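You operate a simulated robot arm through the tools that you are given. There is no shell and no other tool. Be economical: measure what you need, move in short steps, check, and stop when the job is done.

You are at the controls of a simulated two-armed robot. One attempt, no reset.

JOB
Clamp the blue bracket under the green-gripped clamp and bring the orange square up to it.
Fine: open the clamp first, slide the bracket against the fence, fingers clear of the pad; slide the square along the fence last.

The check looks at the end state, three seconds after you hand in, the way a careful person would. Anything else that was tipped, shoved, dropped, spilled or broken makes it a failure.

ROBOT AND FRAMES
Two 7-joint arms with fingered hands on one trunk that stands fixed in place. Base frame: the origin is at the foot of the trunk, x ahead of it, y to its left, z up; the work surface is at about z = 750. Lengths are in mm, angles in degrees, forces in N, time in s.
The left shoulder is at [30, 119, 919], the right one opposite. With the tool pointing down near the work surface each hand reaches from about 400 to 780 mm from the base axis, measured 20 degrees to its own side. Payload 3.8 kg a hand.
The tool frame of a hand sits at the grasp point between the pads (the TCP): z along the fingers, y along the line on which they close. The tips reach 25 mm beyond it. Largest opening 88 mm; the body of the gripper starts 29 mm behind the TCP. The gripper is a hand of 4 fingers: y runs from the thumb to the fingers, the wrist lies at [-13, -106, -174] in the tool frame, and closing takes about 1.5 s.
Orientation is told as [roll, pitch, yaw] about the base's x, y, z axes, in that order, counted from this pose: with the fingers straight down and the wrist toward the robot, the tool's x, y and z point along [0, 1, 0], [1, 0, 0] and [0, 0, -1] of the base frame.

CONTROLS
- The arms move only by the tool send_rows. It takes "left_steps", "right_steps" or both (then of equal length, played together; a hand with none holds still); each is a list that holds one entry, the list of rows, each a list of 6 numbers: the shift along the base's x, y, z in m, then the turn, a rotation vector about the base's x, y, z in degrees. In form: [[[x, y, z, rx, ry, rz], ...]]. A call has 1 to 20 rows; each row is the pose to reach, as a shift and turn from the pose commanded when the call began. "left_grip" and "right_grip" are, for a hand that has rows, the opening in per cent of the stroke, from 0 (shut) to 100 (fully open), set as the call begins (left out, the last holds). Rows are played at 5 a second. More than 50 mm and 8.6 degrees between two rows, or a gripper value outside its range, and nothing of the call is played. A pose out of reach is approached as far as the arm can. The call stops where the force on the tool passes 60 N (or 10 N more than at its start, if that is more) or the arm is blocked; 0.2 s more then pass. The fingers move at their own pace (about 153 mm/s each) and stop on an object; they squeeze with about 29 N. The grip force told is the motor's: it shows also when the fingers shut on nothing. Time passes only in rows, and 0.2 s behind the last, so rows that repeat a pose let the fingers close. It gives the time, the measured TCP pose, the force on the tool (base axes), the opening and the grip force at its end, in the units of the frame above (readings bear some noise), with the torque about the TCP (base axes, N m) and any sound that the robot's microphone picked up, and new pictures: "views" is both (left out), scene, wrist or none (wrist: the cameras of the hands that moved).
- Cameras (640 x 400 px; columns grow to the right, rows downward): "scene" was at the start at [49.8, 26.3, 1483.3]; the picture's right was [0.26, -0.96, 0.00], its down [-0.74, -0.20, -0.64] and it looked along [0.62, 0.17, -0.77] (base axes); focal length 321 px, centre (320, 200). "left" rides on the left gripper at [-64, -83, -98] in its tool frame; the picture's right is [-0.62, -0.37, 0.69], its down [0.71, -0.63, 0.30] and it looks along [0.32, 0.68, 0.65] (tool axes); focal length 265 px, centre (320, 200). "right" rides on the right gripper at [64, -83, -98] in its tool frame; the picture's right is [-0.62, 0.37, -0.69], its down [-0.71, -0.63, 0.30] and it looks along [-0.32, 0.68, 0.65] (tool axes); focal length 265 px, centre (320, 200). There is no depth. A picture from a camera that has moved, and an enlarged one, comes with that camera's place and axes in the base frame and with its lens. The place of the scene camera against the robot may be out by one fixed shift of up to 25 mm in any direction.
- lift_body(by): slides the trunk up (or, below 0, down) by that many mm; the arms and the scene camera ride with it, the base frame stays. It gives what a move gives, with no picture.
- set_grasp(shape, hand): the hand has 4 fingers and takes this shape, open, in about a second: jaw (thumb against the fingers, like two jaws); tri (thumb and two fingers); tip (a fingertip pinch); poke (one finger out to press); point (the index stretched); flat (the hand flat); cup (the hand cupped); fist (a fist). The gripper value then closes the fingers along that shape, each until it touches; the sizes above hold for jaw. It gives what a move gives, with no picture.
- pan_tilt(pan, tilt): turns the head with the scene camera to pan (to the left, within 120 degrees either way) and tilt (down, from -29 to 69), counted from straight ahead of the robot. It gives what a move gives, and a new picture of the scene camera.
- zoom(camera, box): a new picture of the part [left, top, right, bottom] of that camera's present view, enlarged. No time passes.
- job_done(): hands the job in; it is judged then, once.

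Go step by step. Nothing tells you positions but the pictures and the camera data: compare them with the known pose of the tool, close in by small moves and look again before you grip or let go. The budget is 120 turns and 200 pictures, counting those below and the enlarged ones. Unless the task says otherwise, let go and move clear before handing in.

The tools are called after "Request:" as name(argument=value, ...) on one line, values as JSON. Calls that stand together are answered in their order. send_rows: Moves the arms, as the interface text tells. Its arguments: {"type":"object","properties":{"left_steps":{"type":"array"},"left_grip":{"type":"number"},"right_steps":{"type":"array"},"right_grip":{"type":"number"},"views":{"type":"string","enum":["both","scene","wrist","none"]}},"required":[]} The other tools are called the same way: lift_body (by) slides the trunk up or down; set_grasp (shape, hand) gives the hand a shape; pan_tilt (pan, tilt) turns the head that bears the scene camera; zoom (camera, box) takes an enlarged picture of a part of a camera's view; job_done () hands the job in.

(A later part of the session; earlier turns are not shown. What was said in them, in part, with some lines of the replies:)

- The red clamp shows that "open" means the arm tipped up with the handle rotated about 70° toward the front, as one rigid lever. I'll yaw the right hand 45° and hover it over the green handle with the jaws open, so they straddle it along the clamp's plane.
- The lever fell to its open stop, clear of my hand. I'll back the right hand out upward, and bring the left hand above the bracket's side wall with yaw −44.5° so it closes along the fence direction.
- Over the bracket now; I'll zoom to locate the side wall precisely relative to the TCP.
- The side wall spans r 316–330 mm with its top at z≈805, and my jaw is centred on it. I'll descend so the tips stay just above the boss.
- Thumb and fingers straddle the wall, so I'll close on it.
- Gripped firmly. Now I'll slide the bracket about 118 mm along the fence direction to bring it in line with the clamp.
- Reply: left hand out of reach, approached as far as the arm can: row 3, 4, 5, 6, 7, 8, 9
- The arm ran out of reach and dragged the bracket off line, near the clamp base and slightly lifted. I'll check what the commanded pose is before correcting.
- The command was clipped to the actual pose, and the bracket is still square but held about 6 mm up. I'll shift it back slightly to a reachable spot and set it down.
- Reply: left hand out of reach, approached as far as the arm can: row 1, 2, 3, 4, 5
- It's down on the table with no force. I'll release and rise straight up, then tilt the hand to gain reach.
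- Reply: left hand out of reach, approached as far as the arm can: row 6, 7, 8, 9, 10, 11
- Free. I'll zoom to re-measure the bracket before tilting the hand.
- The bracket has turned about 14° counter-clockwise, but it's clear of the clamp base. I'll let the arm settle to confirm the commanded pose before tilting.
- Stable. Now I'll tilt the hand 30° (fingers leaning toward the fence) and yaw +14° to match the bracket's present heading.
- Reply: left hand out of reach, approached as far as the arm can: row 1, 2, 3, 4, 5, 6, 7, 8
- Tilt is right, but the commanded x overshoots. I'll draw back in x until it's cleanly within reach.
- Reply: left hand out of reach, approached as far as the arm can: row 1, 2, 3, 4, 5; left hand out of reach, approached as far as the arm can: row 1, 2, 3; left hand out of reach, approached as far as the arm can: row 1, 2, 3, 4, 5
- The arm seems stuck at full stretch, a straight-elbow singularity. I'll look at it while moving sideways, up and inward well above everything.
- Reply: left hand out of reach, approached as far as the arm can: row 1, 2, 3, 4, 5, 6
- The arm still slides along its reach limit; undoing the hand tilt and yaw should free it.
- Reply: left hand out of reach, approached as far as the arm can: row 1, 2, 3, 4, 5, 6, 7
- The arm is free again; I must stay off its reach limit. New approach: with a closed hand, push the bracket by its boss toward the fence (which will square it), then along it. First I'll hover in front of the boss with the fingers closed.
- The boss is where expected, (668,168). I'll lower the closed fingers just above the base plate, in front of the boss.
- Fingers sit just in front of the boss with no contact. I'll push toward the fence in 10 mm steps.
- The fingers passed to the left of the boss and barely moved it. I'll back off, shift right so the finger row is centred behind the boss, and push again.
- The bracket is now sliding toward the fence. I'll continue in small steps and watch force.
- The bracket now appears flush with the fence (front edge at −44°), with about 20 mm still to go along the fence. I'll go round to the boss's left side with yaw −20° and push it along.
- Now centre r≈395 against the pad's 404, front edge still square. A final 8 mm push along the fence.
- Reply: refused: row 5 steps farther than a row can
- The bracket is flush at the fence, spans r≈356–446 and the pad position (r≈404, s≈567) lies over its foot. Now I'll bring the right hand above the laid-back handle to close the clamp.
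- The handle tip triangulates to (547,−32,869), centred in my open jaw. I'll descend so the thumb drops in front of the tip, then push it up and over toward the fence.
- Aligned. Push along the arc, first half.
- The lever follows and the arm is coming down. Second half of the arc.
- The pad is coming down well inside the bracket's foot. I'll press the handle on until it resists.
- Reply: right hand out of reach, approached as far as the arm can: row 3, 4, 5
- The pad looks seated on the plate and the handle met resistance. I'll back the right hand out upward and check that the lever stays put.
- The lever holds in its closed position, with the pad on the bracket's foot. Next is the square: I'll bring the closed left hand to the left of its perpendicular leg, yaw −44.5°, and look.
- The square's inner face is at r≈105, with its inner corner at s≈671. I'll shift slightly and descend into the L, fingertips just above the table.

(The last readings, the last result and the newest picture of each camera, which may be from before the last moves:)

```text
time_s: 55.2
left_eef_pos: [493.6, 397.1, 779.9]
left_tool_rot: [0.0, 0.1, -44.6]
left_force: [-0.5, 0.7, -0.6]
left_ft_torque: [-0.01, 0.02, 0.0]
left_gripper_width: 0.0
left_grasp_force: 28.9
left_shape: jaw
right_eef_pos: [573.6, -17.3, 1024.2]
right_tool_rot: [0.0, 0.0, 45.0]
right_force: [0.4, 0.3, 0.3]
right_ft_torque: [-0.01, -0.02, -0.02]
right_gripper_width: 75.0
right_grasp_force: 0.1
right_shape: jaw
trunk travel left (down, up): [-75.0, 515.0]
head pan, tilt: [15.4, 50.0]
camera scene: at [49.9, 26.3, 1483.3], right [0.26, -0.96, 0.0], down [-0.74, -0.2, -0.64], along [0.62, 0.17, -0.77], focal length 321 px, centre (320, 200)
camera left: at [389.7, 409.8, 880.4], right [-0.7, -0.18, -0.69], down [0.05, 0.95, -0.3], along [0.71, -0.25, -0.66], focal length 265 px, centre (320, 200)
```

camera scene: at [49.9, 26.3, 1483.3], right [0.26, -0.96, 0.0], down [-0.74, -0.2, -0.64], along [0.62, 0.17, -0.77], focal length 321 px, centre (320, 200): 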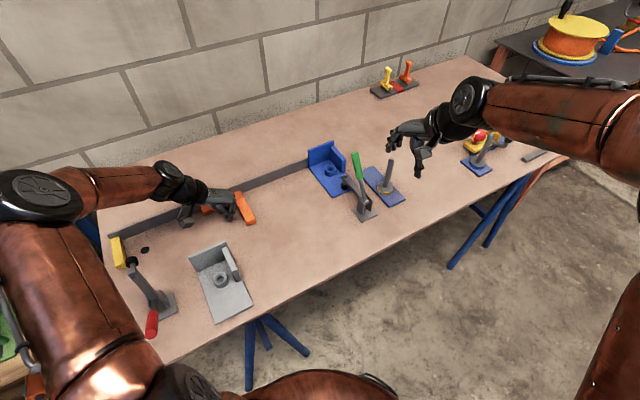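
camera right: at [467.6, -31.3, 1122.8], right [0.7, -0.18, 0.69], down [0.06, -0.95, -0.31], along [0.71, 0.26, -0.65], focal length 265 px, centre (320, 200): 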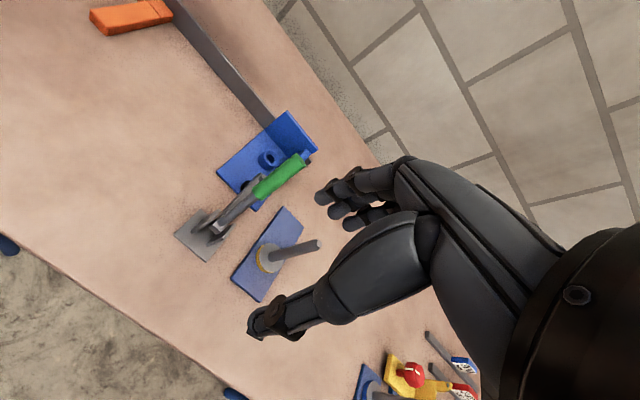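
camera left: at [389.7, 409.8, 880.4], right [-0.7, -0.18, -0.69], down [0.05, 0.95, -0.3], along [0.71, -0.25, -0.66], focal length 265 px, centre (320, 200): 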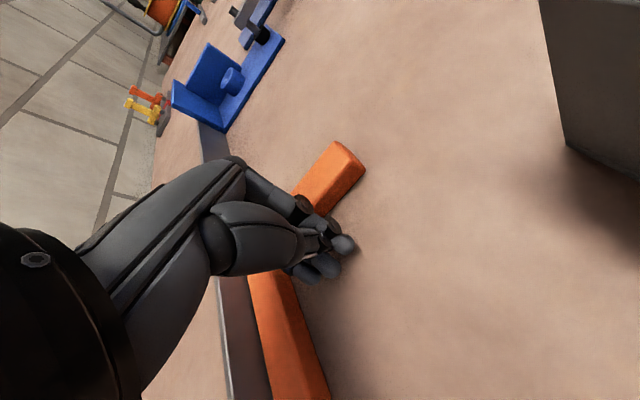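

Fingers are inside the L with no contact. Slide it along the fence, first stretch of 120 mm.

Request:
send_rows(left_steps=[[[0.0086, -0.0084, 0, 0, 0, 0], [0.0172, -0.0168, 0, 0, 0, 0], [0.0257, -0.0252, 0, 0, 0, 0], [0.0343, -0.0336, 0, 0, 0, 0], [0.0429, -0.042, 0, 0, 0, 0], [0.0515, -0.0503, 0, 0, 0, 0], [0.06, -0.0587, 0, 0, 0, 0], [0.0686, -0.0671, 0, 0, 0, 0], [0.0772, -0.0755, 0, 0, 0, 0], [0.0858, -0.0839, 0, 0, 0, 0], [0.0858, -0.0839, 0, 0, 0, 0]]])

```text
time_s: 57.6
left_eef_pos: [580.7, 312.4, 781.7]
left_tool_rot: [-0.1, 0.1, -44.4]
left_force: [-2.1, 0.3, 3.1]
left_ft_torque: [0.03, 0.0, 0.03]
left_gripper_width: 0.0
left_grasp_force: 29.4
left_shape: jaw
right_eef_pos: [573.2, -15.5, 1023.7]
right_tool_rot: [0.0, 0.0, 45.0]
right_force: [0.0, 0.0, -0.6]
right_ft_torque: [-0.01, -0.02, 0.02]
right_gripper_width: 74.9
right_grasp_force: 0.1
right_shape: jaw
trunk travel left (down, up): [-75.0, 515.0]
head pan, tilt: [15.4, 50.0]
camera scene: at [49.4, 26.2, 1483.3], right [0.26, -0.96, 0.0], down [-0.74, -0.2, -0.64], along [0.62, 0.17, -0.77], focal length 321 px, centre (320, 200)
camera left: at [476.2, 325.3, 881.4], right [-0.7, -0.18, -0.69], down [0.05, 0.95, -0.3], along [0.71, -0.25, -0.66], focal length 265 px, centre (320, 200)
```

scene: 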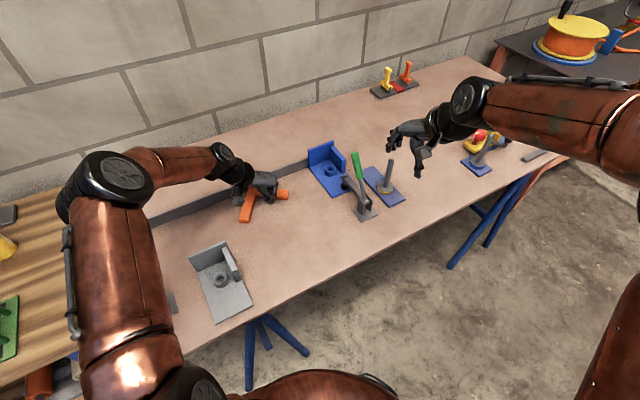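
left: 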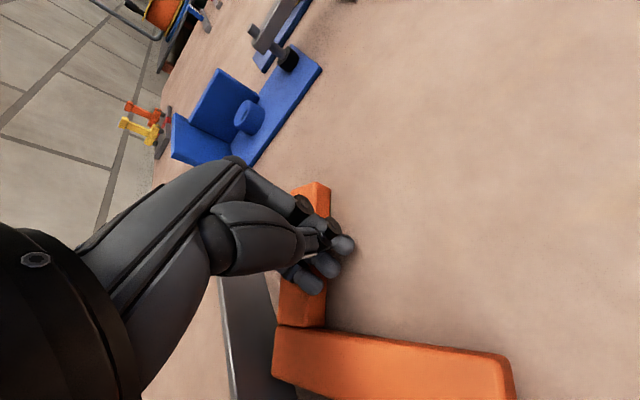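

The square pivoted off the fence, because my push was too far from the fence relative to its centre. I'll lift out and get a clear view.

Request:
send_rows(left_steps=[[[-0.01, 0.01, 0, 0, 0, 0], [-0.015, 0.015, 0.02, 0, 0, 0], [-0.02, 0.02, 0.06, 0, 0, 0], [-0.03, 0.03, 0.1, 0, 0, 0], [-0.045, 0.045, 0.13, 0, 0, 0], [-0.06, 0.06, 0.16, 0, 0, 0], [-0.06, 0.06, 0.16, 0, 0, 0]]], views="wrist")

Request:
zoom(camera="scene", box=[200, 140, 400, 260])

```text
time_s: 59.2
left_eef_pos: [520.1, 375.1, 940.8]
left_tool_rot: [-0.1, 0.2, -44.6]
left_force: [0.3, -0.1, -0.3]
left_ft_torque: [-0.02, 0.05, -0.02]
left_gripper_width: 0.1
left_grasp_force: 28.9
left_shape: jaw
right_eef_pos: [573.1, -17.6, 1023.1]
right_tool_rot: [0.0, 0.1, 45.0]
right_force: [-0.8, -0.2, 0.1]
right_ft_torque: [0.0, 0.04, -0.02]
right_gripper_width: 75.0
right_grasp_force: 0.0
right_shape: jaw
trunk travel left (down, up): [-75.0, 515.0]
head pan, tilt: [15.4, 50.0]
camera left: at [416.1, 386.3, 1041.1], right [-0.7, -0.18, -0.69], down [0.05, 0.95, -0.3], along [0.71, -0.25, -0.66], focal length 265 px, centre (320, 200)
```

left: 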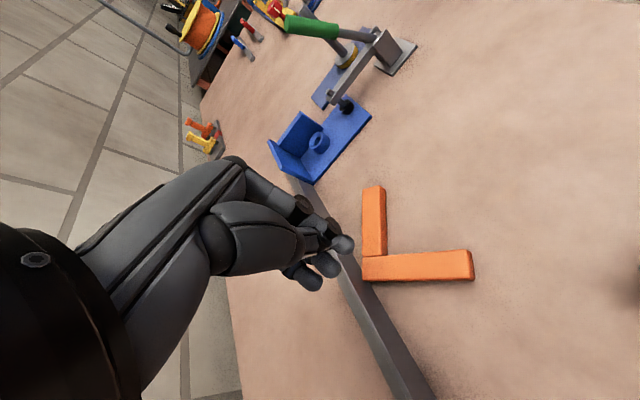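

```text
3.20 times, centred on (300, 200) of scene
camera zoom: at [50.3, 26.5, 1483.2], right [0.26, -0.96, 0.0], down [-0.74, -0.2, -0.64], along [0.62, 0.17, -0.77], focal length 1028 px, centre (384, 200)
```

zoom: 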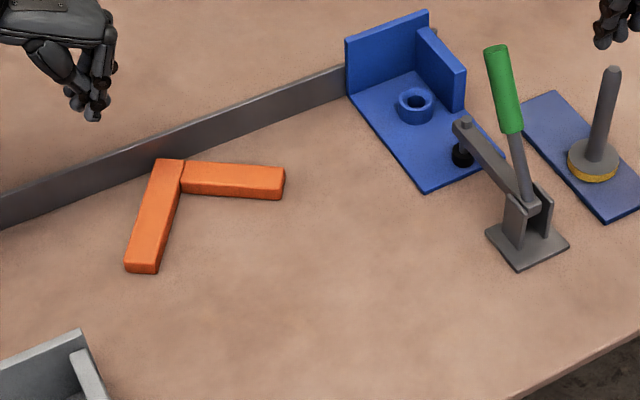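

The square has turned about 54° counter-clockwise but is otherwise fine. I'll grip its former perpendicular leg, rotate it back and carry it along; first I hover over that leg with yaw +10°.

Request:
send_rows(left_steps=[[[0.013, -0.01, 0, 0, 0, 7.8], [0.026, -0.02, -0.01, 0, 0, 15.6], [0.04, -0.03, -0.02, 0, 0, 23.4], [0.053, -0.04, -0.035, 0, 0, 31.2], [0.066, -0.05, -0.05, 0, 0, 39], [0.08, -0.06, -0.065, 0, 0, 46.8], [0.092, -0.067, -0.08, 0, 0, 54.6], [0.092, -0.067, -0.08, 0, 0, 54.6]]], left_grip=62)

```text
time_s: 61.0
left_eef_pos: [613.8, 308.3, 860.9]
left_tool_rot: [-0.1, 0.2, 10.2]
left_force: [-0.3, 0.4, -0.3]
left_ft_torque: [-0.02, 0.02, -0.04]
left_gripper_width: 54.2
left_grasp_force: 0.0
left_shape: jaw
right_eef_pos: [572.9, -15.1, 1023.5]
right_tool_rot: [0.0, -0.1, 45.0]
right_force: [0.9, 0.5, -0.1]
right_ft_torque: [-0.02, 0.02, 0.01]
right_gripper_width: 75.1
right_grasp_force: 0.1
right_shape: jaw
trunk travel left (down, up): [-75.0, 515.0]
head pan, tilt: [15.4, 50.0]
camera scene: at [49.6, 26.7, 1483.3], right [0.27, -0.96, 0.0], down [-0.74, -0.2, -0.64], along [0.62, 0.17, -0.77], focal length 321 px, centre (320, 200)
camera left: at [541.8, 229.1, 960.6], right [-0.26, -0.68, -0.69], down [-0.75, 0.59, -0.3], along [0.61, 0.44, -0.66], focal length 265 px, centre (320, 200)
```

scene: 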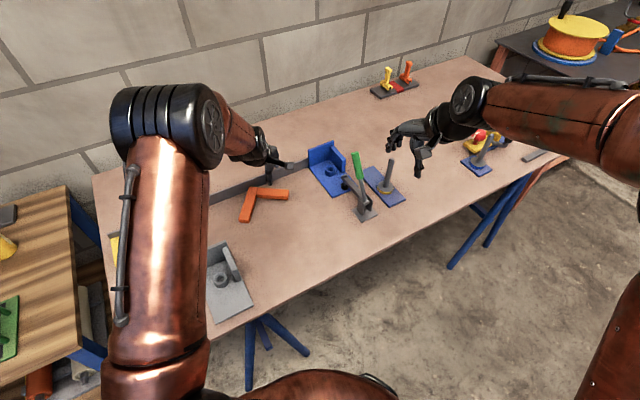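
left: 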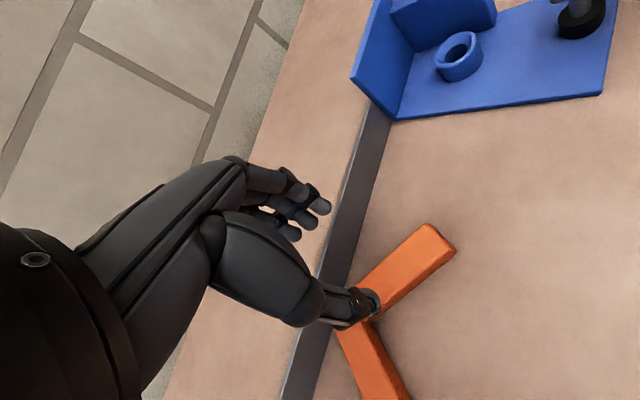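

Leg centre at 44 mm from its tip is about (609,311). Descend astride it.

Request:
send_rows(left_steps=[[[-0.005, 0.003, -0.025, 0, 0, 0], [-0.005, 0.003, -0.05, 0, 0, 0], [-0.005, 0.003, -0.07, 0, 0, 0], [-0.005, 0.003, -0.081, 0, 0, 0], [-0.005, 0.003, -0.081, 0, 0, 0]]], views="wrist")

Request:
send_rows(left_steps=[[[0, 0, 0, 0, 0, 0], [0, 0, 0, 0, 0, 0], [0, 0, 0, 0, 0, 0], [0, 0, 0, 0, 0, 0], [0, 0, 0, 0, 0, 0], [0, 0, 0, 0, 0, 0], [0, 0, 0, 0, 0, 0]]], left_grip=0, views="wrist")

```text
time_s: 62.2
left_eef_pos: [605.8, 310.6, 779.1]
left_tool_rot: [0.0, 0.3, 10.1]
left_force: [-0.2, 0.2, -0.5]
left_ft_torque: [0.03, 0.0, -0.01]
left_gripper_width: 54.4
left_grasp_force: 0.0
left_shape: jaw
right_eef_pos: [571.7, -16.4, 1023.1]
right_tool_rot: [0.0, 0.0, 45.0]
right_force: [-0.2, 0.1, 0.2]
right_ft_torque: [0.03, -0.01, -0.01]
right_gripper_width: 75.0
right_grasp_force: 0.0
right_shape: jaw
trunk travel left (down, up): [-75.0, 515.0]
head pan, tilt: [15.4, 50.0]
camera left: at [536.2, 231.9, 879.4], right [-0.26, -0.68, -0.69], down [-0.75, 0.59, -0.3], along [0.61, 0.44, -0.66], focal length 265 px, centre (320, 200)
```

left: 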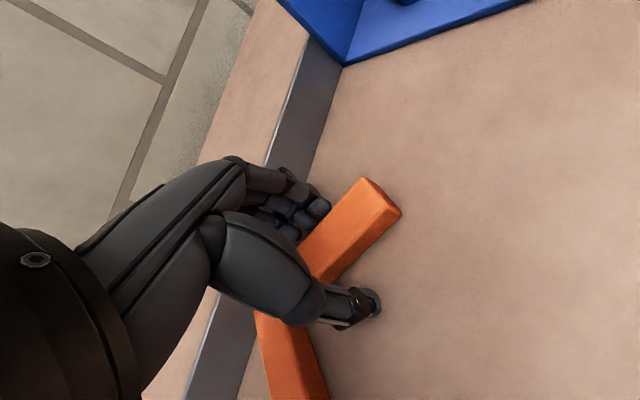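

```text
time_s: 63.8
left_eef_pos: [607.0, 310.8, 779.6]
left_tool_rot: [0.0, 0.3, 10.1]
left_force: [0.4, 0.4, 0.3]
left_ft_torque: [0.02, -0.04, -0.03]
left_gripper_width: 22.7
left_grasp_force: 28.6
left_shape: jaw
right_eef_pos: [573.1, -15.4, 1022.1]
right_tool_rot: [0.0, 0.1, 45.0]
right_force: [0.1, -0.4, -0.5]
right_ft_torque: [0.01, -0.03, 0.0]
right_gripper_width: 75.1
right_grasp_force: 0.0
right_shape: jaw
trunk travel left (down, up): [-75.0, 515.0]
head pan, tilt: [15.4, 50.0]
camera left: at [536.4, 232.0, 879.5], right [-0.26, -0.68, -0.69], down [-0.75, 0.59, -0.3], along [0.61, 0.44, -0.66], focal length 265 px, centre (320, 200)
```

left: 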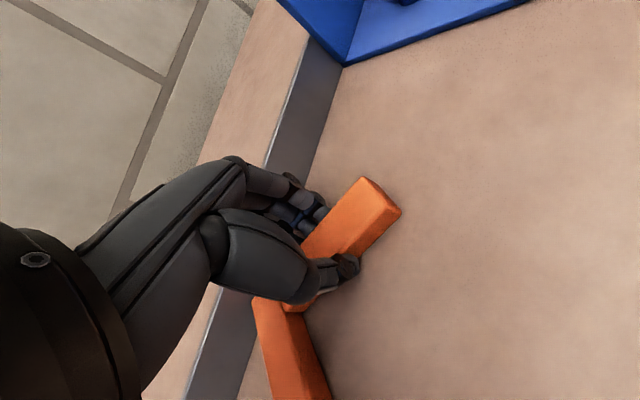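

Firmly gripped (22.7 mm bar). Draw it 26 mm off the fence, then rotate −54.4° back to square.

Request:
send_rows(left_steps=[[[-0.0091, -0.0093, 0.001, 0, 0, 0], [-0.0182, -0.0186, 0.001, 0, 0, 0], [-0.0182, -0.0186, 0.001, 0, 0, -7.8], [-0.0182, -0.0186, 0.001, 0, 0, -15.6], [-0.0182, -0.0186, 0.001, 0, 0, -23.3], [-0.0182, -0.0186, 0.001, 0, 0, -31.1], [-0.0182, -0.0186, 0.001, 0, 0, -38.9], [-0.0182, -0.0186, 0.001, 0, 0, -46.6], [-0.0182, -0.0186, 0.001, 0, 0, -54.4], [-0.0182, -0.0186, 0.001, 0, 0, -54.4]]])

```text
time_s: 66.0
left_eef_pos: [589.3, 292.0, 780.0]
left_tool_rot: [-0.1, 0.2, -44.4]
left_force: [1.1, 0.3, -0.2]
left_ft_torque: [0.02, -0.04, 0.03]
left_gripper_width: 22.4
left_grasp_force: 28.7
left_shape: jaw
right_eef_pos: [573.4, -15.8, 1022.4]
right_tool_rot: [0.0, 0.0, 44.9]
right_force: [0.0, 0.6, 0.4]
right_ft_torque: [0.01, -0.01, 0.01]
right_gripper_width: 74.9
right_grasp_force: 0.1
right_shape: jaw
trunk travel left (down, up): [-75.0, 515.0]
head pan, tilt: [15.4, 50.0]
camera scene: at [50.0, 26.4, 1483.2], right [0.27, -0.96, 0.0], down [-0.74, -0.2, -0.64], along [0.62, 0.17, -0.77], focal length 321 px, centre (320, 200)
camera left: at [484.7, 303.6, 880.3], right [-0.7, -0.18, -0.69], down [0.05, 0.95, -0.3], along [0.71, -0.24, -0.66], focal length 265 px, centre (320, 200)
```

scene: 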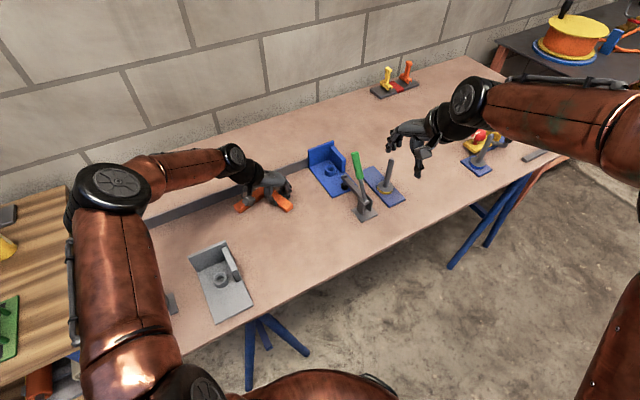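
left: 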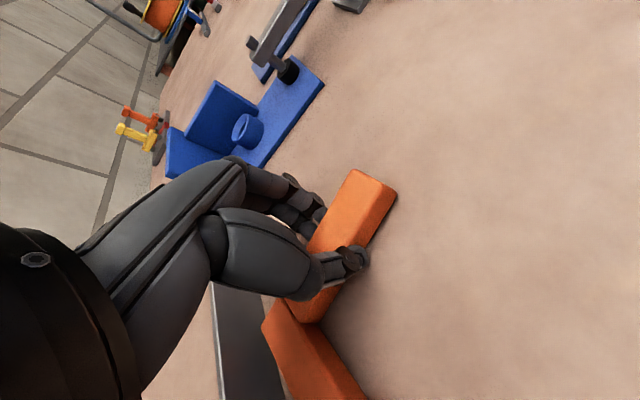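

The square is parallel again. Slide it about 98 mm along toward the bracket, a little off the fence.

Request:
send_rows(left_steps=[[[0.0088, -0.0086, 0, 0, 0, 0], [0.0175, -0.0171, 0, 0, 0, 0], [0.0263, -0.0257, 0, 0, 0, 0], [0.035, -0.0342, 0, 0, 0, 0], [0.0438, -0.0428, 0, 0, 0, 0], [0.0526, -0.0514, 0, 0, 0, 0], [0.0613, -0.0599, 0, 0, 0, 0], [0.0701, -0.0685, 0, 0, 0, 0], [0.0701, -0.0685, 0, 0, 0, 0]]])

```text
time_s: 68.0
left_eef_pos: [659.4, 221.2, 779.7]
left_tool_rot: [-0.2, 0.2, -44.3]
left_force: [-0.7, 0.0, 0.9]
left_ft_torque: [0.03, 0.0, 0.0]
left_gripper_width: 22.2
left_grasp_force: 28.7
left_shape: jaw
right_eef_pos: [573.3, -16.9, 1023.6]
right_tool_rot: [0.0, 0.1, 45.0]
right_force: [0.8, 0.2, 0.4]
right_ft_torque: [0.02, 0.02, 0.03]
right_gripper_width: 75.0
right_grasp_force: 0.0
right_shape: jaw
trunk travel left (down, up): [-75.0, 515.0]
head pan, tilt: [15.4, 50.0]
camera scene: at [50.1, 26.4, 1483.2], right [0.26, -0.96, 0.0], down [-0.74, -0.2, -0.64], along [0.62, 0.17, -0.77], focal length 321 px, centre (320, 200)
camera left: at [555.5, 233.6, 880.1], right [-0.7, -0.18, -0.69], down [0.05, 0.95, -0.3], along [0.71, -0.24, -0.66], focal length 265 px, centre (320, 200)
```

scene: 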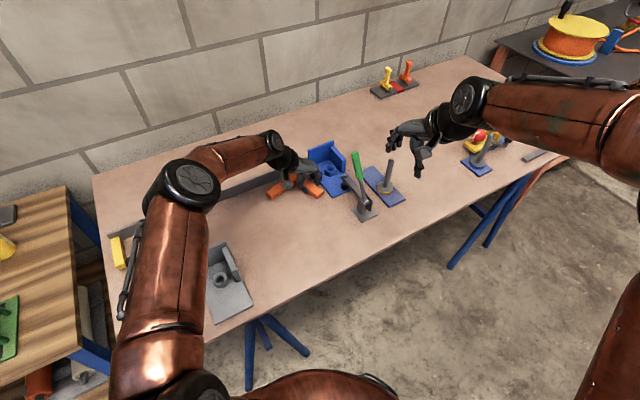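
left: 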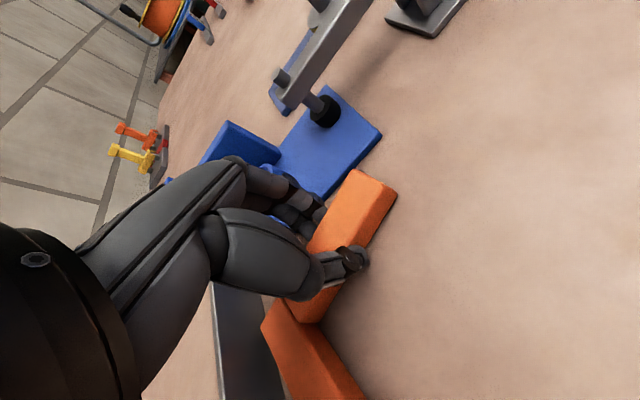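

Gap to the bracket is about 29 mm, with my fingers inside it. Now ease the square against the fence.

Request:
send_rows(left_steps=[[[0.0021, 0.0021, 0, 0, 0, 0], [0.0042, 0.0043, 0, 0, 0, 0], [0.0056, 0.0057, 0, 0, 0, 0], [0.0056, 0.0057, 0, 0, 0, 0]]], views="none")

Request:
send_rows(left_steps=[[[0.0014, 0.0014, 0, 0, 0, 0], [0.0014, 0.0014, 0, 0, 0, 0]]], views="none")

Request:
send_rows(left_steps=[[[0.0014, 0.0014, 0, 0, 0, 0], [0.0014, 0.0014, 0, 0, 0, 0]]], views="wrist")

```text
time_s: 69.0
left_eef_pos: [665.1, 228.3, 779.7]
left_tool_rot: [-0.1, 0.4, -44.3]
left_force: [-1.1, -0.1, 0.2]
left_ft_torque: [-0.01, 0.0, 0.01]
left_gripper_width: 22.1
left_grasp_force: 28.7
left_shape: jaw
right_eef_pos: [573.0, -17.4, 1023.1]
right_tool_rot: [0.1, 0.0, 44.9]
right_force: [0.4, 1.1, 0.2]
right_ft_torque: [0.03, -0.01, 0.0]
right_gripper_width: 75.3
right_grasp_force: 0.1
right_shape: jaw
trunk travel left (down, up): [-75.0, 515.0]
head pan, tilt: [15.4, 50.0]
```

```text
time_s: 69.6
left_eef_pos: [664.3, 230.8, 779.7]
left_tool_rot: [0.0, 0.3, -44.4]
left_force: [-0.8, 0.5, -0.3]
left_ft_torque: [-0.02, 0.02, 0.03]
left_gripper_width: 22.0
left_grasp_force: 29.0
left_shape: jaw
right_eef_pos: [574.5, -16.0, 1023.6]
right_tool_rot: [0.0, 0.0, 45.0]
right_force: [-0.6, 0.8, 0.0]
right_ft_torque: [0.0, 0.02, 0.0]
right_gripper_width: 75.2
right_grasp_force: 0.1
right_shape: jaw
trunk travel left (down, up): [-75.0, 515.0]
head pan, tilt: [15.4, 50.0]
```

```text
time_s: 70.2
left_eef_pos: [667.0, 230.9, 780.5]
left_tool_rot: [-0.2, 0.3, -44.4]
left_force: [-1.9, -3.2, -0.2]
left_ft_torque: [-0.07, 0.05, -0.03]
left_gripper_width: 21.9
left_grasp_force: 28.7
left_shape: jaw
right_eef_pos: [572.8, -16.0, 1022.8]
right_tool_rot: [0.0, 0.1, 45.0]
right_force: [0.5, 0.1, -0.4]
right_ft_torque: [0.02, -0.02, 0.04]
right_gripper_width: 75.1
right_grasp_force: 0.1
right_shape: jaw
trunk travel left (down, up): [-75.0, 515.0]
head pan, tilt: [15.4, 50.0]
camera left: at [562.8, 242.0, 879.9], right [-0.7, -0.18, -0.69], down [0.05, 0.95, -0.3], along [0.71, -0.25, -0.66], focal length 265 px, centre (320, 200)
```

left: 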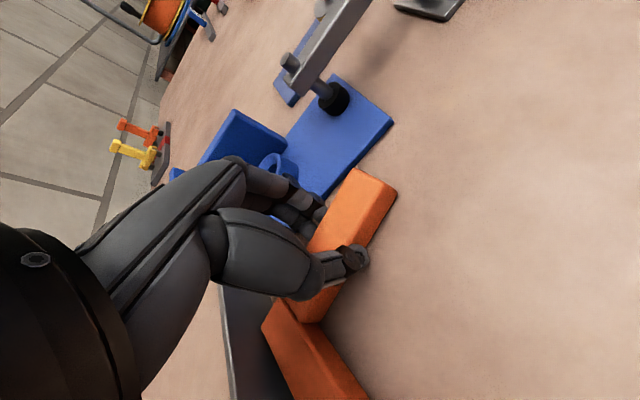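

The square is touching the fence. I'll release it gently and rise; the last ~29 mm needs a push because my fingers occupy the gap.

Request:
send_rows(left_steps=[[[0, 0, 0, 0, 0, 0], [0, 0, 0, 0, 0, 0], [0, 0, 0, 0, 0, 0], [0, 0, 0.01, 0, 0, 0], [0, 0, 0.03, 0, 0, 0], [0, 0, 0.06, 0, 0, 0], [-0.01, 0.01, 0.09, 0, 0, 0], [-0.03, 0.03, 0.12, 0, 0, 0], [-0.05, 0.05, 0.15, 0, 0, 0], [-0.05, 0.05, 0.15, 0, 0, 0]]], left_grip=40)

Request:
zoom(camera="scene", box=[230, 120, 410, 240])

Request:
zoom(camera="left", box=[240, 40, 560, 340])

```text
time_s: 72.4
left_eef_pos: [616.1, 280.6, 931.3]
left_tool_rot: [-0.1, 0.3, -44.4]
left_force: [0.1, -0.6, 0.5]
left_ft_torque: [0.0, 0.03, 0.01]
left_gripper_width: 35.2
left_grasp_force: 0.0
left_shape: jaw
right_eef_pos: [572.7, -17.1, 1024.0]
right_tool_rot: [0.0, 0.0, 44.9]
right_force: [-0.3, -0.2, -1.0]
right_ft_torque: [-0.02, -0.02, 0.01]
right_gripper_width: 75.0
right_grasp_force: 0.1
right_shape: jaw
trunk travel left (down, up): [-75.0, 515.0]
head pan, tilt: [15.4, 50.0]
camera scene: at [50.4, 26.2, 1483.2], right [0.26, -0.96, 0.0], down [-0.74, -0.2, -0.64], along [0.62, 0.17, -0.77], focal length 321 px, centre (320, 200)
camera left: at [512.4, 292.6, 1031.2], right [-0.7, -0.18, -0.69], down [0.05, 0.95, -0.3], along [0.71, -0.24, -0.66], focal length 265 px, centre (320, 200)
```

scene: 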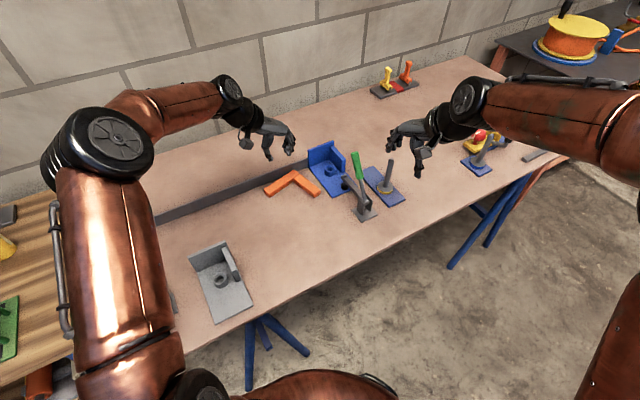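
left: 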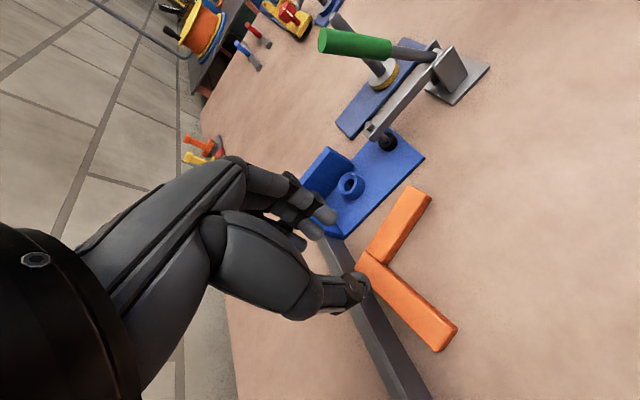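

```text
3.33 times, centred on (320, 180) of scene
camera zoom: at [50.4, 26.2, 1483.2], right [0.26, -0.96, 0.0], down [-0.74, -0.2, -0.64], along [0.62, 0.17, -0.77], focal length 1071 px, centre (320, 267)
```

zoom: 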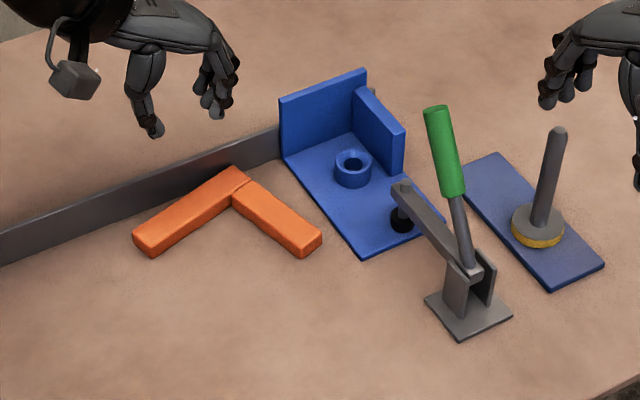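

```text
1.33 times, centred on (400, 190) of left
camera zoom: at [512.4, 292.6, 1031.2], right [-0.7, -0.18, -0.69], down [0.05, 0.95, -0.3], along [0.71, -0.24, -0.66], focal length 354 px, centre (213, 213)
```

zoom: 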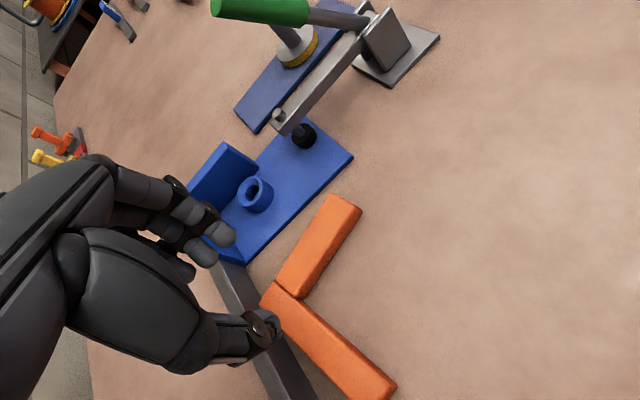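

The square is still about 17° counter-clockwise: its corner touches the fence but the left end of its fence leg is off. I'll push that leg flat against the fence from inside the L, with a closed hand at yaw +45°.

Request:
send_rows(left_steps=[[[0, 0, 0, 0, 0, 8.1], [0, 0, 0, 0, 0, 16.2], [0, 0, 0, 0, 0, 24.3], [0, 0, 0, 0, 0, 32.5], [0, -0.003, 0, 0, 0, 40.6], [0, -0.006, 0, 0, 0, 48.7], [-0.001, -0.008, -0.005, 0, 0, 56.9], [-0.002, -0.01, -0.01, 0, 0, 65], [-0.003, -0.012, -0.02, 0, 0, 73.1], [-0.0035, -0.013, -0.03, 0, 0, 81.3], [-0.0035, -0.013, -0.04, 0, 0, 89.4], [-0.0035, -0.013, -0.04, 0, 0, 89.4]]], left_grip=0)

```text
time_s: 75.0
left_eef_pos: [614.5, 268.2, 890.1]
left_tool_rot: [-0.1, 0.3, 45.2]
left_force: [0.3, 0.0, -0.6]
left_ft_torque: [-0.01, 0.04, -0.04]
left_gripper_width: 0.1
left_grasp_force: 28.7
left_shape: jaw
right_eef_pos: [573.4, -16.4, 1023.8]
right_tool_rot: [-0.1, -0.1, 44.9]
right_force: [-0.2, -0.5, 0.2]
right_ft_torque: [0.01, 0.01, 0.0]
right_gripper_width: 75.0
right_grasp_force: 0.2
right_shape: jaw
trunk travel left (down, up): [-75.0, 515.0]
head pan, tilt: [15.4, 50.0]
camera scene: at [49.7, 26.4, 1483.3], right [0.27, -0.96, 0.0], down [-0.74, -0.2, -0.64], along [0.62, 0.17, -0.77], focal length 321 px, centre (320, 200)
camera left: at [600.9, 163.8, 990.7], right [0.18, -0.7, -0.69], down [-0.95, 0.06, -0.3], along [0.25, 0.71, -0.66], focal length 265 px, centre (320, 200)
```

scene: 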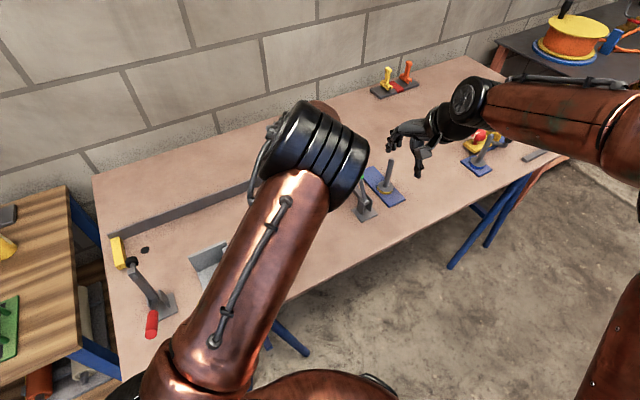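
left: 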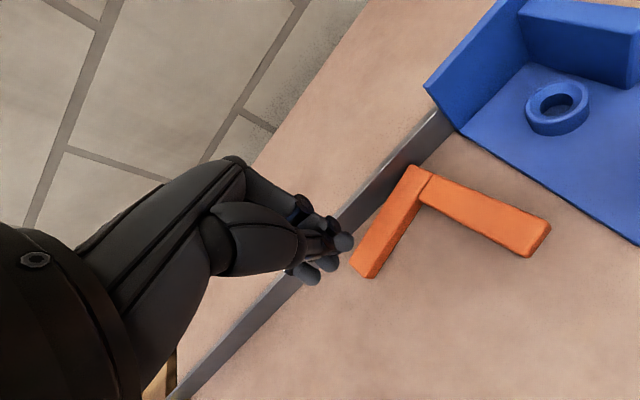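

Row of fingers is inside the L, about 35 mm short of the fence leg. Descend, then push toward the fence.

Request:
send_rows(left_steps=[[[0, 0, -0.03, 0, 0, 0], [0, 0, -0.06, 0, 0, 0], [0, 0, -0.09, 0, 0, 0], [0, 0, -0.11, 0, 0, 0], [0, 0, -0.11, 0, 0, 0]]], views="none")

Request:
send_rows(left_steps=[[[0.007, 0.0071, 0, 0, 0, 0], [0.014, 0.0143, 0, 0, 0, 0], [0.021, 0.0214, 0, 0, 0, 0], [0.028, 0.0286, 0, 0, 0, 0], [0.0315, 0.0321, 0, 0, 0, 0], [0.0315, 0.0321, 0, 0, 0, 0]]], views="wrist")

```text
time_s: 76.2
left_eef_pos: [612.1, 268.0, 779.3]
left_tool_rot: [0.0, 0.1, 45.1]
left_force: [-0.9, 0.7, -0.5]
left_ft_torque: [0.02, -0.01, 0.01]
left_gripper_width: 0.0
left_grasp_force: 29.4
left_shape: jaw
right_eef_pos: [574.0, -15.9, 1023.4]
right_tool_rot: [-0.1, 0.0, 45.0]
right_force: [0.7, 0.4, 0.7]
right_ft_torque: [0.01, 0.03, 0.01]
right_gripper_width: 75.1
right_grasp_force: 0.2
right_shape: jaw
trunk travel left (down, up): [-75.0, 515.0]
head pan, tilt: [15.4, 50.0]
```

```text
time_s: 77.6
left_eef_pos: [644.2, 301.3, 780.4]
left_tool_rot: [0.0, 0.2, 45.0]
left_force: [-1.2, 0.0, 0.6]
left_ft_torque: [0.0, 0.01, 0.0]
left_gripper_width: 0.0
left_grasp_force: 28.7
left_shape: jaw
right_eef_pos: [572.6, -17.0, 1022.9]
right_tool_rot: [0.0, 0.0, 45.0]
right_force: [-0.3, -0.2, 0.2]
right_ft_torque: [0.01, -0.01, -0.02]
right_gripper_width: 75.1
right_grasp_force: 0.1
right_shape: jaw
trunk travel left (down, up): [-75.0, 515.0]
head pan, tilt: [15.4, 50.0]
camera left: at [631.7, 195.6, 880.4], right [0.18, -0.7, -0.69], down [-0.95, 0.06, -0.3], along [0.25, 0.71, -0.66], focal length 265 px, centre (320, 200)
```

left: 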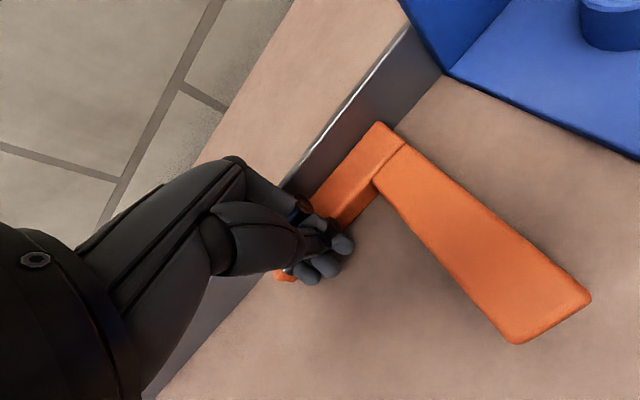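

The leg is rotating toward the fence. Continue gently until it seats.

Request:
send_rows(left_steps=[[[0.0028, 0.0029, 0, 0, 0, 0], [0.0056, 0.0057, 0, 0, 0, 0], [0.0084, 0.0086, 0, 0, 0, 0], [0.0084, 0.0086, 0, 0, 0, 0]]], views="wrist")

```text
time_s: 78.6
left_eef_pos: [651.3, 304.8, 782.3]
left_tool_rot: [0.0, 0.2, 45.0]
left_force: [-22.3, -21.5, 5.7]
left_ft_torque: [-0.29, 0.37, 0.09]
left_gripper_width: 0.0
left_grasp_force: 29.0
left_shape: jaw
right_eef_pos: [571.0, -18.4, 1023.7]
right_tool_rot: [-0.1, -0.2, 44.9]
right_force: [-0.2, 0.4, 0.1]
right_ft_torque: [0.0, -0.01, -0.02]
right_gripper_width: 74.9
right_grasp_force: 0.1
right_shape: jaw
trunk travel left (down, up): [-75.0, 515.0]
head pan, tilt: [15.4, 50.0]
camera left: at [638.1, 200.6, 881.9], right [0.18, -0.7, -0.69], down [-0.95, 0.06, -0.3], along [0.25, 0.71, -0.66], focal length 265 px, centre (320, 200)
```

left: 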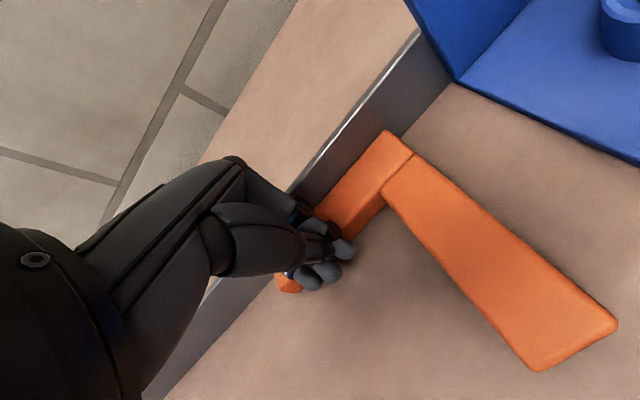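

The leg is seated flush (31 N against the fence). I'll ease off, turn to yaw 30°, and run the fingers along that leg into the inner corner so they push the square along the fence while blocking rotation.

Request:
send_rows(left_steps=[[[-0.0042, -0.0043, 0, 0, 0, 0], [-0.0084, -0.0086, 0, 0, 0, -7.5], [-0.0084, -0.0086, 0, 0, 0, -15], [0.0023, -0.0191, 0, 0, 0, -15], [0.0095, -0.0261, 0, 0, 0, -15], [0.0152, -0.0317, 0, 0, 0, -15], [0.0152, -0.0317, 0, 0, 0, -15]]], views="wrist")

```text
time_s: 80.2
left_eef_pos: [668.7, 276.8, 781.3]
left_tool_rot: [-0.1, 0.2, 30.0]
left_force: [-3.7, -1.8, -1.0]
left_ft_torque: [-0.01, 0.05, 0.03]
left_gripper_width: 0.0
left_grasp_force: 29.1
left_shape: jaw
right_eef_pos: [572.7, -16.4, 1023.9]
right_tool_rot: [0.0, 0.0, 45.0]
right_force: [0.0, 0.0, 0.2]
right_ft_torque: [0.03, -0.01, -0.01]
right_gripper_width: 75.2
right_grasp_force: 0.1
right_shape: jaw
trunk travel left (down, up): [-75.0, 515.0]
head pan, tilt: [15.4, 50.0]
camera left: at [629.3, 178.9, 880.9], right [-0.01, -0.72, -0.69], down [-0.9, 0.3, -0.3], along [0.43, 0.62, -0.66], focal length 265 px, centre (320, 200)
```

left: 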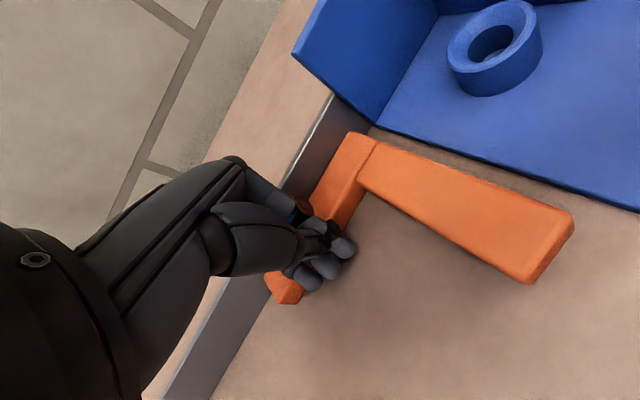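

Fingers are riding along the leg and the square stays flush, with the gap closing. Continue along the fence in small steps.

Request:
send_rows(left_steps=[[[0.0029, -0.0042, 0, 0, 0, 0], [0.0065, -0.0077, 0, 0, 0, 0], [0.0101, -0.0112, 0, 0, 0, 0], [0.0136, -0.0147, 0, 0, 0, 0], [0.0136, -0.0147, 0, 0, 0, 0]]], views="wrist")

```text
time_s: 81.4
left_eef_pos: [681.8, 261.5, 780.8]
left_tool_rot: [0.0, 0.2, 30.1]
left_force: [-4.7, -1.2, -0.6]
left_ft_torque: [-0.05, 0.08, 0.07]
left_gripper_width: 0.0
left_grasp_force: 28.9
left_shape: jaw
right_eef_pos: [574.2, -17.0, 1023.0]
right_tool_rot: [0.1, 0.0, 45.0]
right_force: [0.4, -0.4, -0.5]
right_ft_torque: [-0.04, -0.01, 0.02]
right_gripper_width: 74.8
right_grasp_force: 0.1
right_shape: jaw
trunk travel left (down, up): [-75.0, 515.0]
head pan, tilt: [15.4, 50.0]
camera left: at [643.0, 164.5, 880.4], right [-0.01, -0.72, -0.69], down [-0.9, 0.3, -0.3], along [0.43, 0.62, -0.66], focal length 265 px, centre (320, 200)
```

left: 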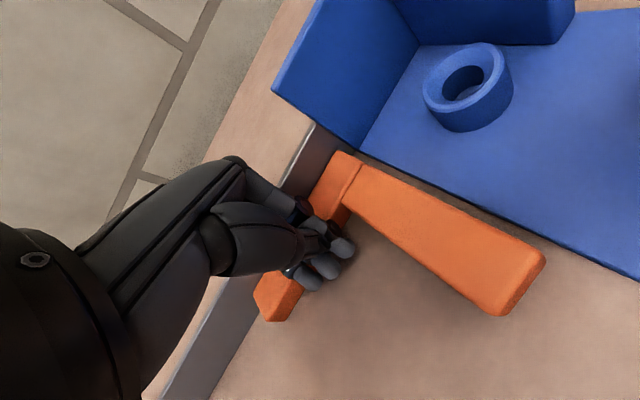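

Request:
send_rows(left_steps=[[[0.0036, -0.0035, 0, 0, 0, 0], [0.0071, -0.007, 0, 0, 0, 0], [0.0107, -0.0105, 0, 0, 0, 0], [0.0107, -0.0105, 0, 0, 0, 0]]], views="wrist")

```text
time_s: 82.4
left_eef_pos: [692.1, 252.3, 780.0]
left_tool_rot: [0.0, 0.3, 30.1]
left_force: [-5.5, -0.1, 0.2]
left_ft_torque: [-0.01, 0.06, 0.05]
left_gripper_width: 0.0
left_grasp_force: 29.0
left_shape: jaw
right_eef_pos: [573.1, -15.6, 1023.8]
right_tool_rot: [0.0, 0.0, 45.0]
right_force: [-0.4, 0.2, -1.0]
right_ft_torque: [0.02, 0.02, -0.02]
right_gripper_width: 75.1
right_grasp_force: 0.1
right_shape: jaw
trunk travel left (down, up): [-75.0, 515.0]
head pan, tilt: [15.4, 50.0]
camera left: at [653.2, 154.3, 880.5], right [-0.01, -0.72, -0.69], down [-0.9, 0.3, -0.3], along [0.43, 0.62, -0.66], focal length 265 px, centre (320, 200)
```

left: 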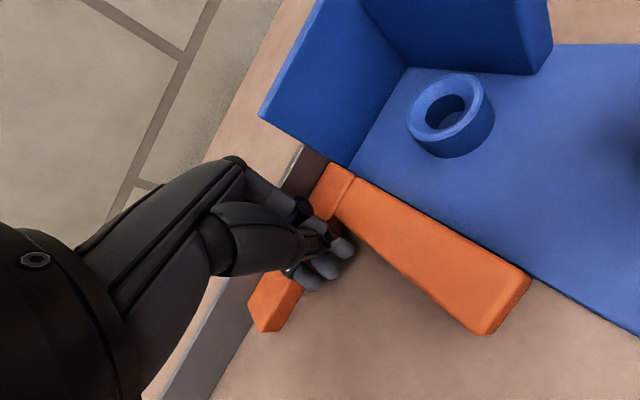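

Request:
zoom(camera="left", box=[280, 120, 560, 345])

```text
1.78 times, centred on (420, 232) of left
camera zoom: at [653.2, 154.3, 880.5], right [-0.01, -0.72, -0.69], down [-0.9, 0.3, -0.3], along [0.43, 0.62, -0.66], focal length 472 px, centre (142, 142)
```

zoom: 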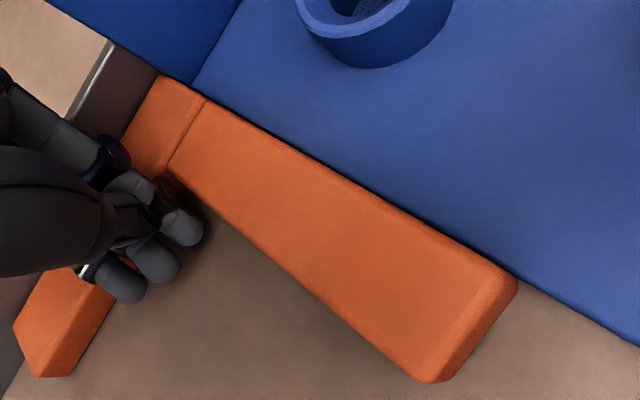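

Only 2–3 mm of gap remains. Two tiny pushes, watching force.

Request:
send_rows(left_steps=[[[0.0014, -0.0014, 0, 0, 0, 0], [0.0021, -0.0021, 0, 0, 0, 0]]], views="none")

Request:
zoom(camera="left", box=[280, 120, 560, 345])

```text
time_s: 83.0
left_eef_pos: [695.2, 250.2, 780.4]
left_tool_rot: [-0.1, 0.2, 30.1]
left_force: [-5.8, -0.2, 0.5]
left_ft_torque: [-0.02, 0.09, 0.03]
left_gripper_width: 0.0
left_grasp_force: 28.5
left_shape: jaw
right_eef_pos: [573.4, -15.7, 1023.6]
right_tool_rot: [0.1, -0.1, 45.0]
right_force: [-1.4, -0.2, -0.2]
right_ft_torque: [0.0, 0.0, 0.0]
right_gripper_width: 74.8
right_grasp_force: 0.1
right_shape: jaw
trunk travel left (down, up): [-75.0, 515.0]
head pan, tilt: [15.4, 50.0]
```

```text
1.78 times, centred on (420, 232) of left
camera zoom: at [655.5, 152.3, 880.7], right [-0.01, -0.72, -0.69], down [-0.9, 0.3, -0.3], along [0.43, 0.62, -0.66], focal length 472 px, centre (142, 142)
```

zoom: 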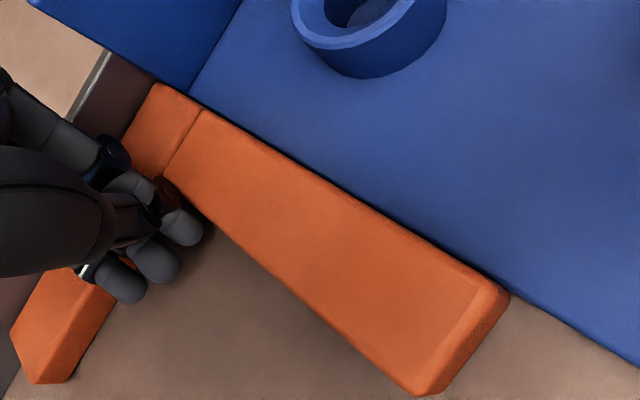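

Request:
send_rows(left_steps=[[[0.0014, -0.0014, 0, 0, 0, 0], [0.0018, -0.0018, 0, 0, 0, 0]]], views="none")

Request:
zoom(camera="left", box=[320, 140, 560, 330])

```text
time_s: 83.6
left_eef_pos: [695.3, 248.8, 780.1]
left_tool_rot: [0.1, 0.2, 30.2]
left_force: [-9.3, 1.9, 0.8]
left_ft_torque: [-0.02, 0.14, 0.04]
left_gripper_width: 0.0
left_grasp_force: 28.9
left_shape: jaw
right_eef_pos: [571.9, -16.1, 1023.9]
right_tool_rot: [0.0, 0.0, 45.0]
right_force: [-0.6, -0.2, 0.1]
right_ft_torque: [0.0, 0.0, 0.02]
right_gripper_width: 75.3
right_grasp_force: 0.1
right_shape: jaw
trunk travel left (down, up): [-75.0, 515.0]
head pan, tilt: [15.4, 50.0]
```

```text
2.11 times, centred on (440, 235) of left
camera zoom: at [656.6, 151.5, 880.7], right [-0.01, -0.72, -0.69], down [-0.9, 0.3, -0.3], along [0.43, 0.62, -0.66], focal length 559 px, centre (67, 126)
```

zoom: 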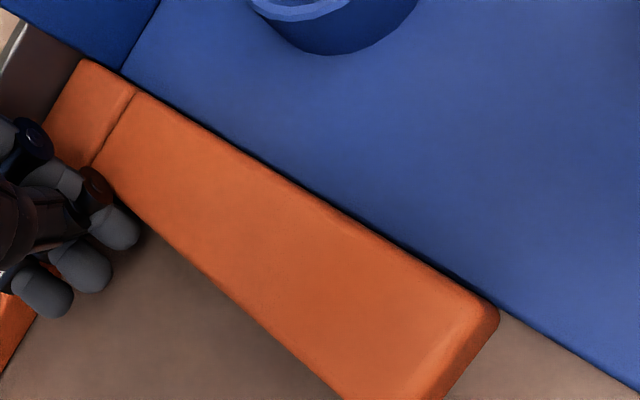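

Force rose by about 4 N straight back along the fence: the square is now touching the bracket. I'll back the hand out of the L and look from above.

Request:
send_rows(left_steps=[[[-0.008, -0.002, 0, 0, 0, 0], [-0.018, -0.006, 0, 0, 0, 0], [-0.022, -0.008, 0.03, 0, 0, 0], [-0.025, -0.005, 0.07, 0, 0, 0], [-0.04, 0.01, 0.11, 0, 0, 0], [-0.06, 0.04, 0.14, 0, 0, 0], [-0.09, 0.07, 0.16, 0, 0, 0], [-0.12, 0.1, 0.18, 0, 0, 0], [-0.15, 0.13, 0.2, 0, 0, 0]]])

Request:
zoom(camera="scene", box=[250, 120, 410, 230])

Request:
zoom(camera="left", box=[300, 0, 640, 240])

```text
time_s: 85.6
left_eef_pos: [544.4, 377.5, 981.0]
left_tool_rot: [0.0, 0.2, 30.1]
left_force: [0.9, 0.6, 0.2]
left_ft_torque: [-0.01, 0.0, 0.01]
left_gripper_width: 0.0
left_grasp_force: 28.4
left_shape: jaw
right_eef_pos: [572.6, -16.9, 1024.4]
right_tool_rot: [-0.1, -0.1, 45.0]
right_force: [-0.4, -0.3, -0.2]
right_ft_torque: [0.0, 0.0, 0.03]
right_gripper_width: 75.3
right_grasp_force: 0.2
right_shape: jaw
trunk travel left (down, up): [-75.0, 515.0]
head pan, tilt: [15.4, 50.0]
camera scene: at [48.8, 26.8, 1483.3], right [0.26, -0.96, 0.0], down [-0.74, -0.2, -0.64], along [0.62, 0.17, -0.77], focal length 321 px, centre (320, 200)
camera left: at [505.5, 280.3, 1080.8], right [-0.01, -0.72, -0.69], down [-0.9, 0.3, -0.3], along [0.43, 0.62, -0.66], focal length 265 px, centre (320, 200)
```

scene: 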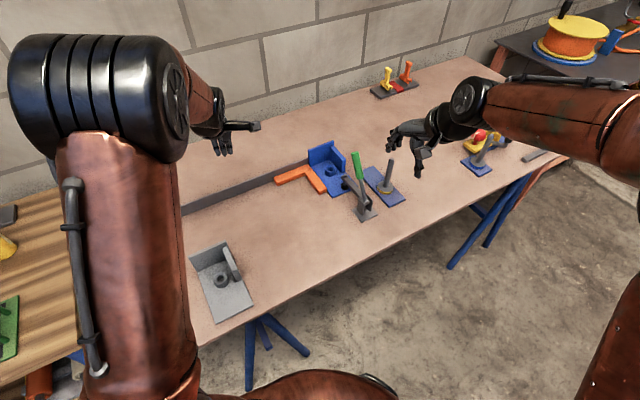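
left: 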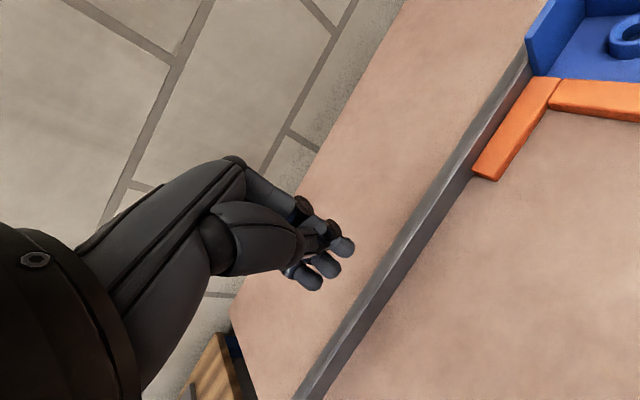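

```text
3.64 times, centred on (330, 175) of scene
camera zoom: at [48.8, 26.8, 1483.3], right [0.26, -0.96, 0.0], down [-0.74, -0.2, -0.64], along [0.62, 0.17, -0.77], focal length 1168 px, centre (284, 291)
```

zoom: 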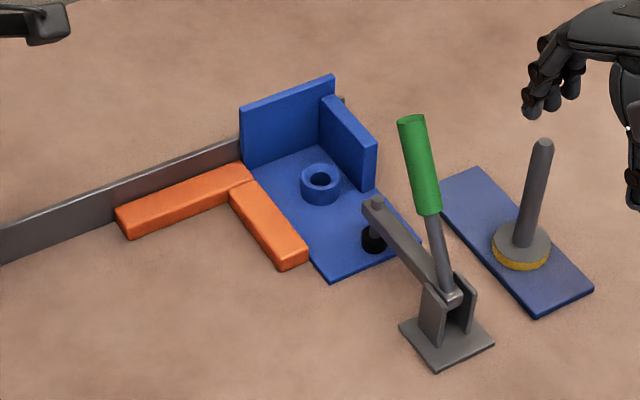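

```text
1.67 times, centred on (470, 120) of left
camera zoom: at [505.5, 280.3, 1080.8], right [-0.01, -0.72, -0.69], down [-0.9, 0.3, -0.3], along [0.43, 0.62, -0.66], focal length 442 px, centre (70, 333)
```

zoom: 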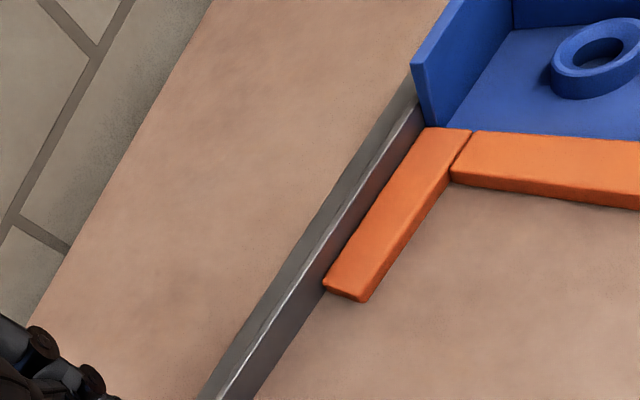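

Square is flush with the fence and against the bracket. A last close look at the clamp pad and handle before handing in.

Request:
zoom(camera="right", box=[170, 100, 330, 270])

Request:
zoom(camera="scene", box=[320, 145, 390, 215])

```text
2.35 times, centred on (250, 185) of right
camera zoom: at [467.6, -30.1, 1123.0], right [0.7, -0.18, 0.69], down [0.06, -0.95, -0.3], along [0.71, 0.25, -0.65], focal length 624 px, centre (485, 235)
```

zoom: 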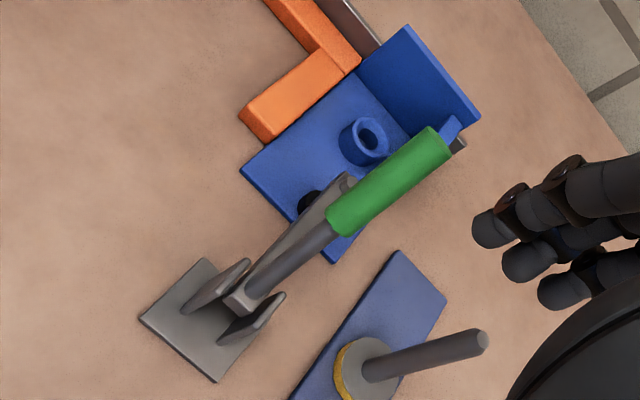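

```text
5.71 times, centred on (355, 180) of scene
camera zoom: at [48.8, 26.8, 1483.3], right [0.26, -0.96, 0.0], down [-0.74, -0.2, -0.64], along [0.62, 0.17, -0.77], focal length 1836 px, centre (120, 314)
```

zoom: 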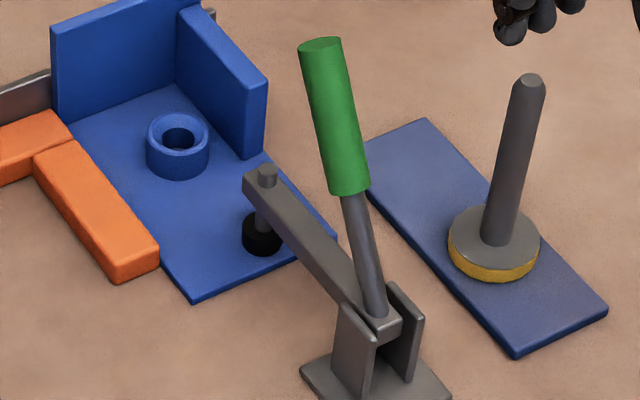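

Request:
job_done()

```text
The job is handed in.
```

I handed the job in with the blue bracket against the fence, the green clamp closed with its pad on the bracket's foot, and the orange square flush to the fence and touching the bracket.

It wasn't a clean run: the bracket and the square each twisted during the slide and had to be squared up again. The last pictures showed nothing else moved or tipped. I judged the clamp tight from the pictures, the handle being back where it started and the resistance at the end of its stroke; I did not measure the pad's grip.
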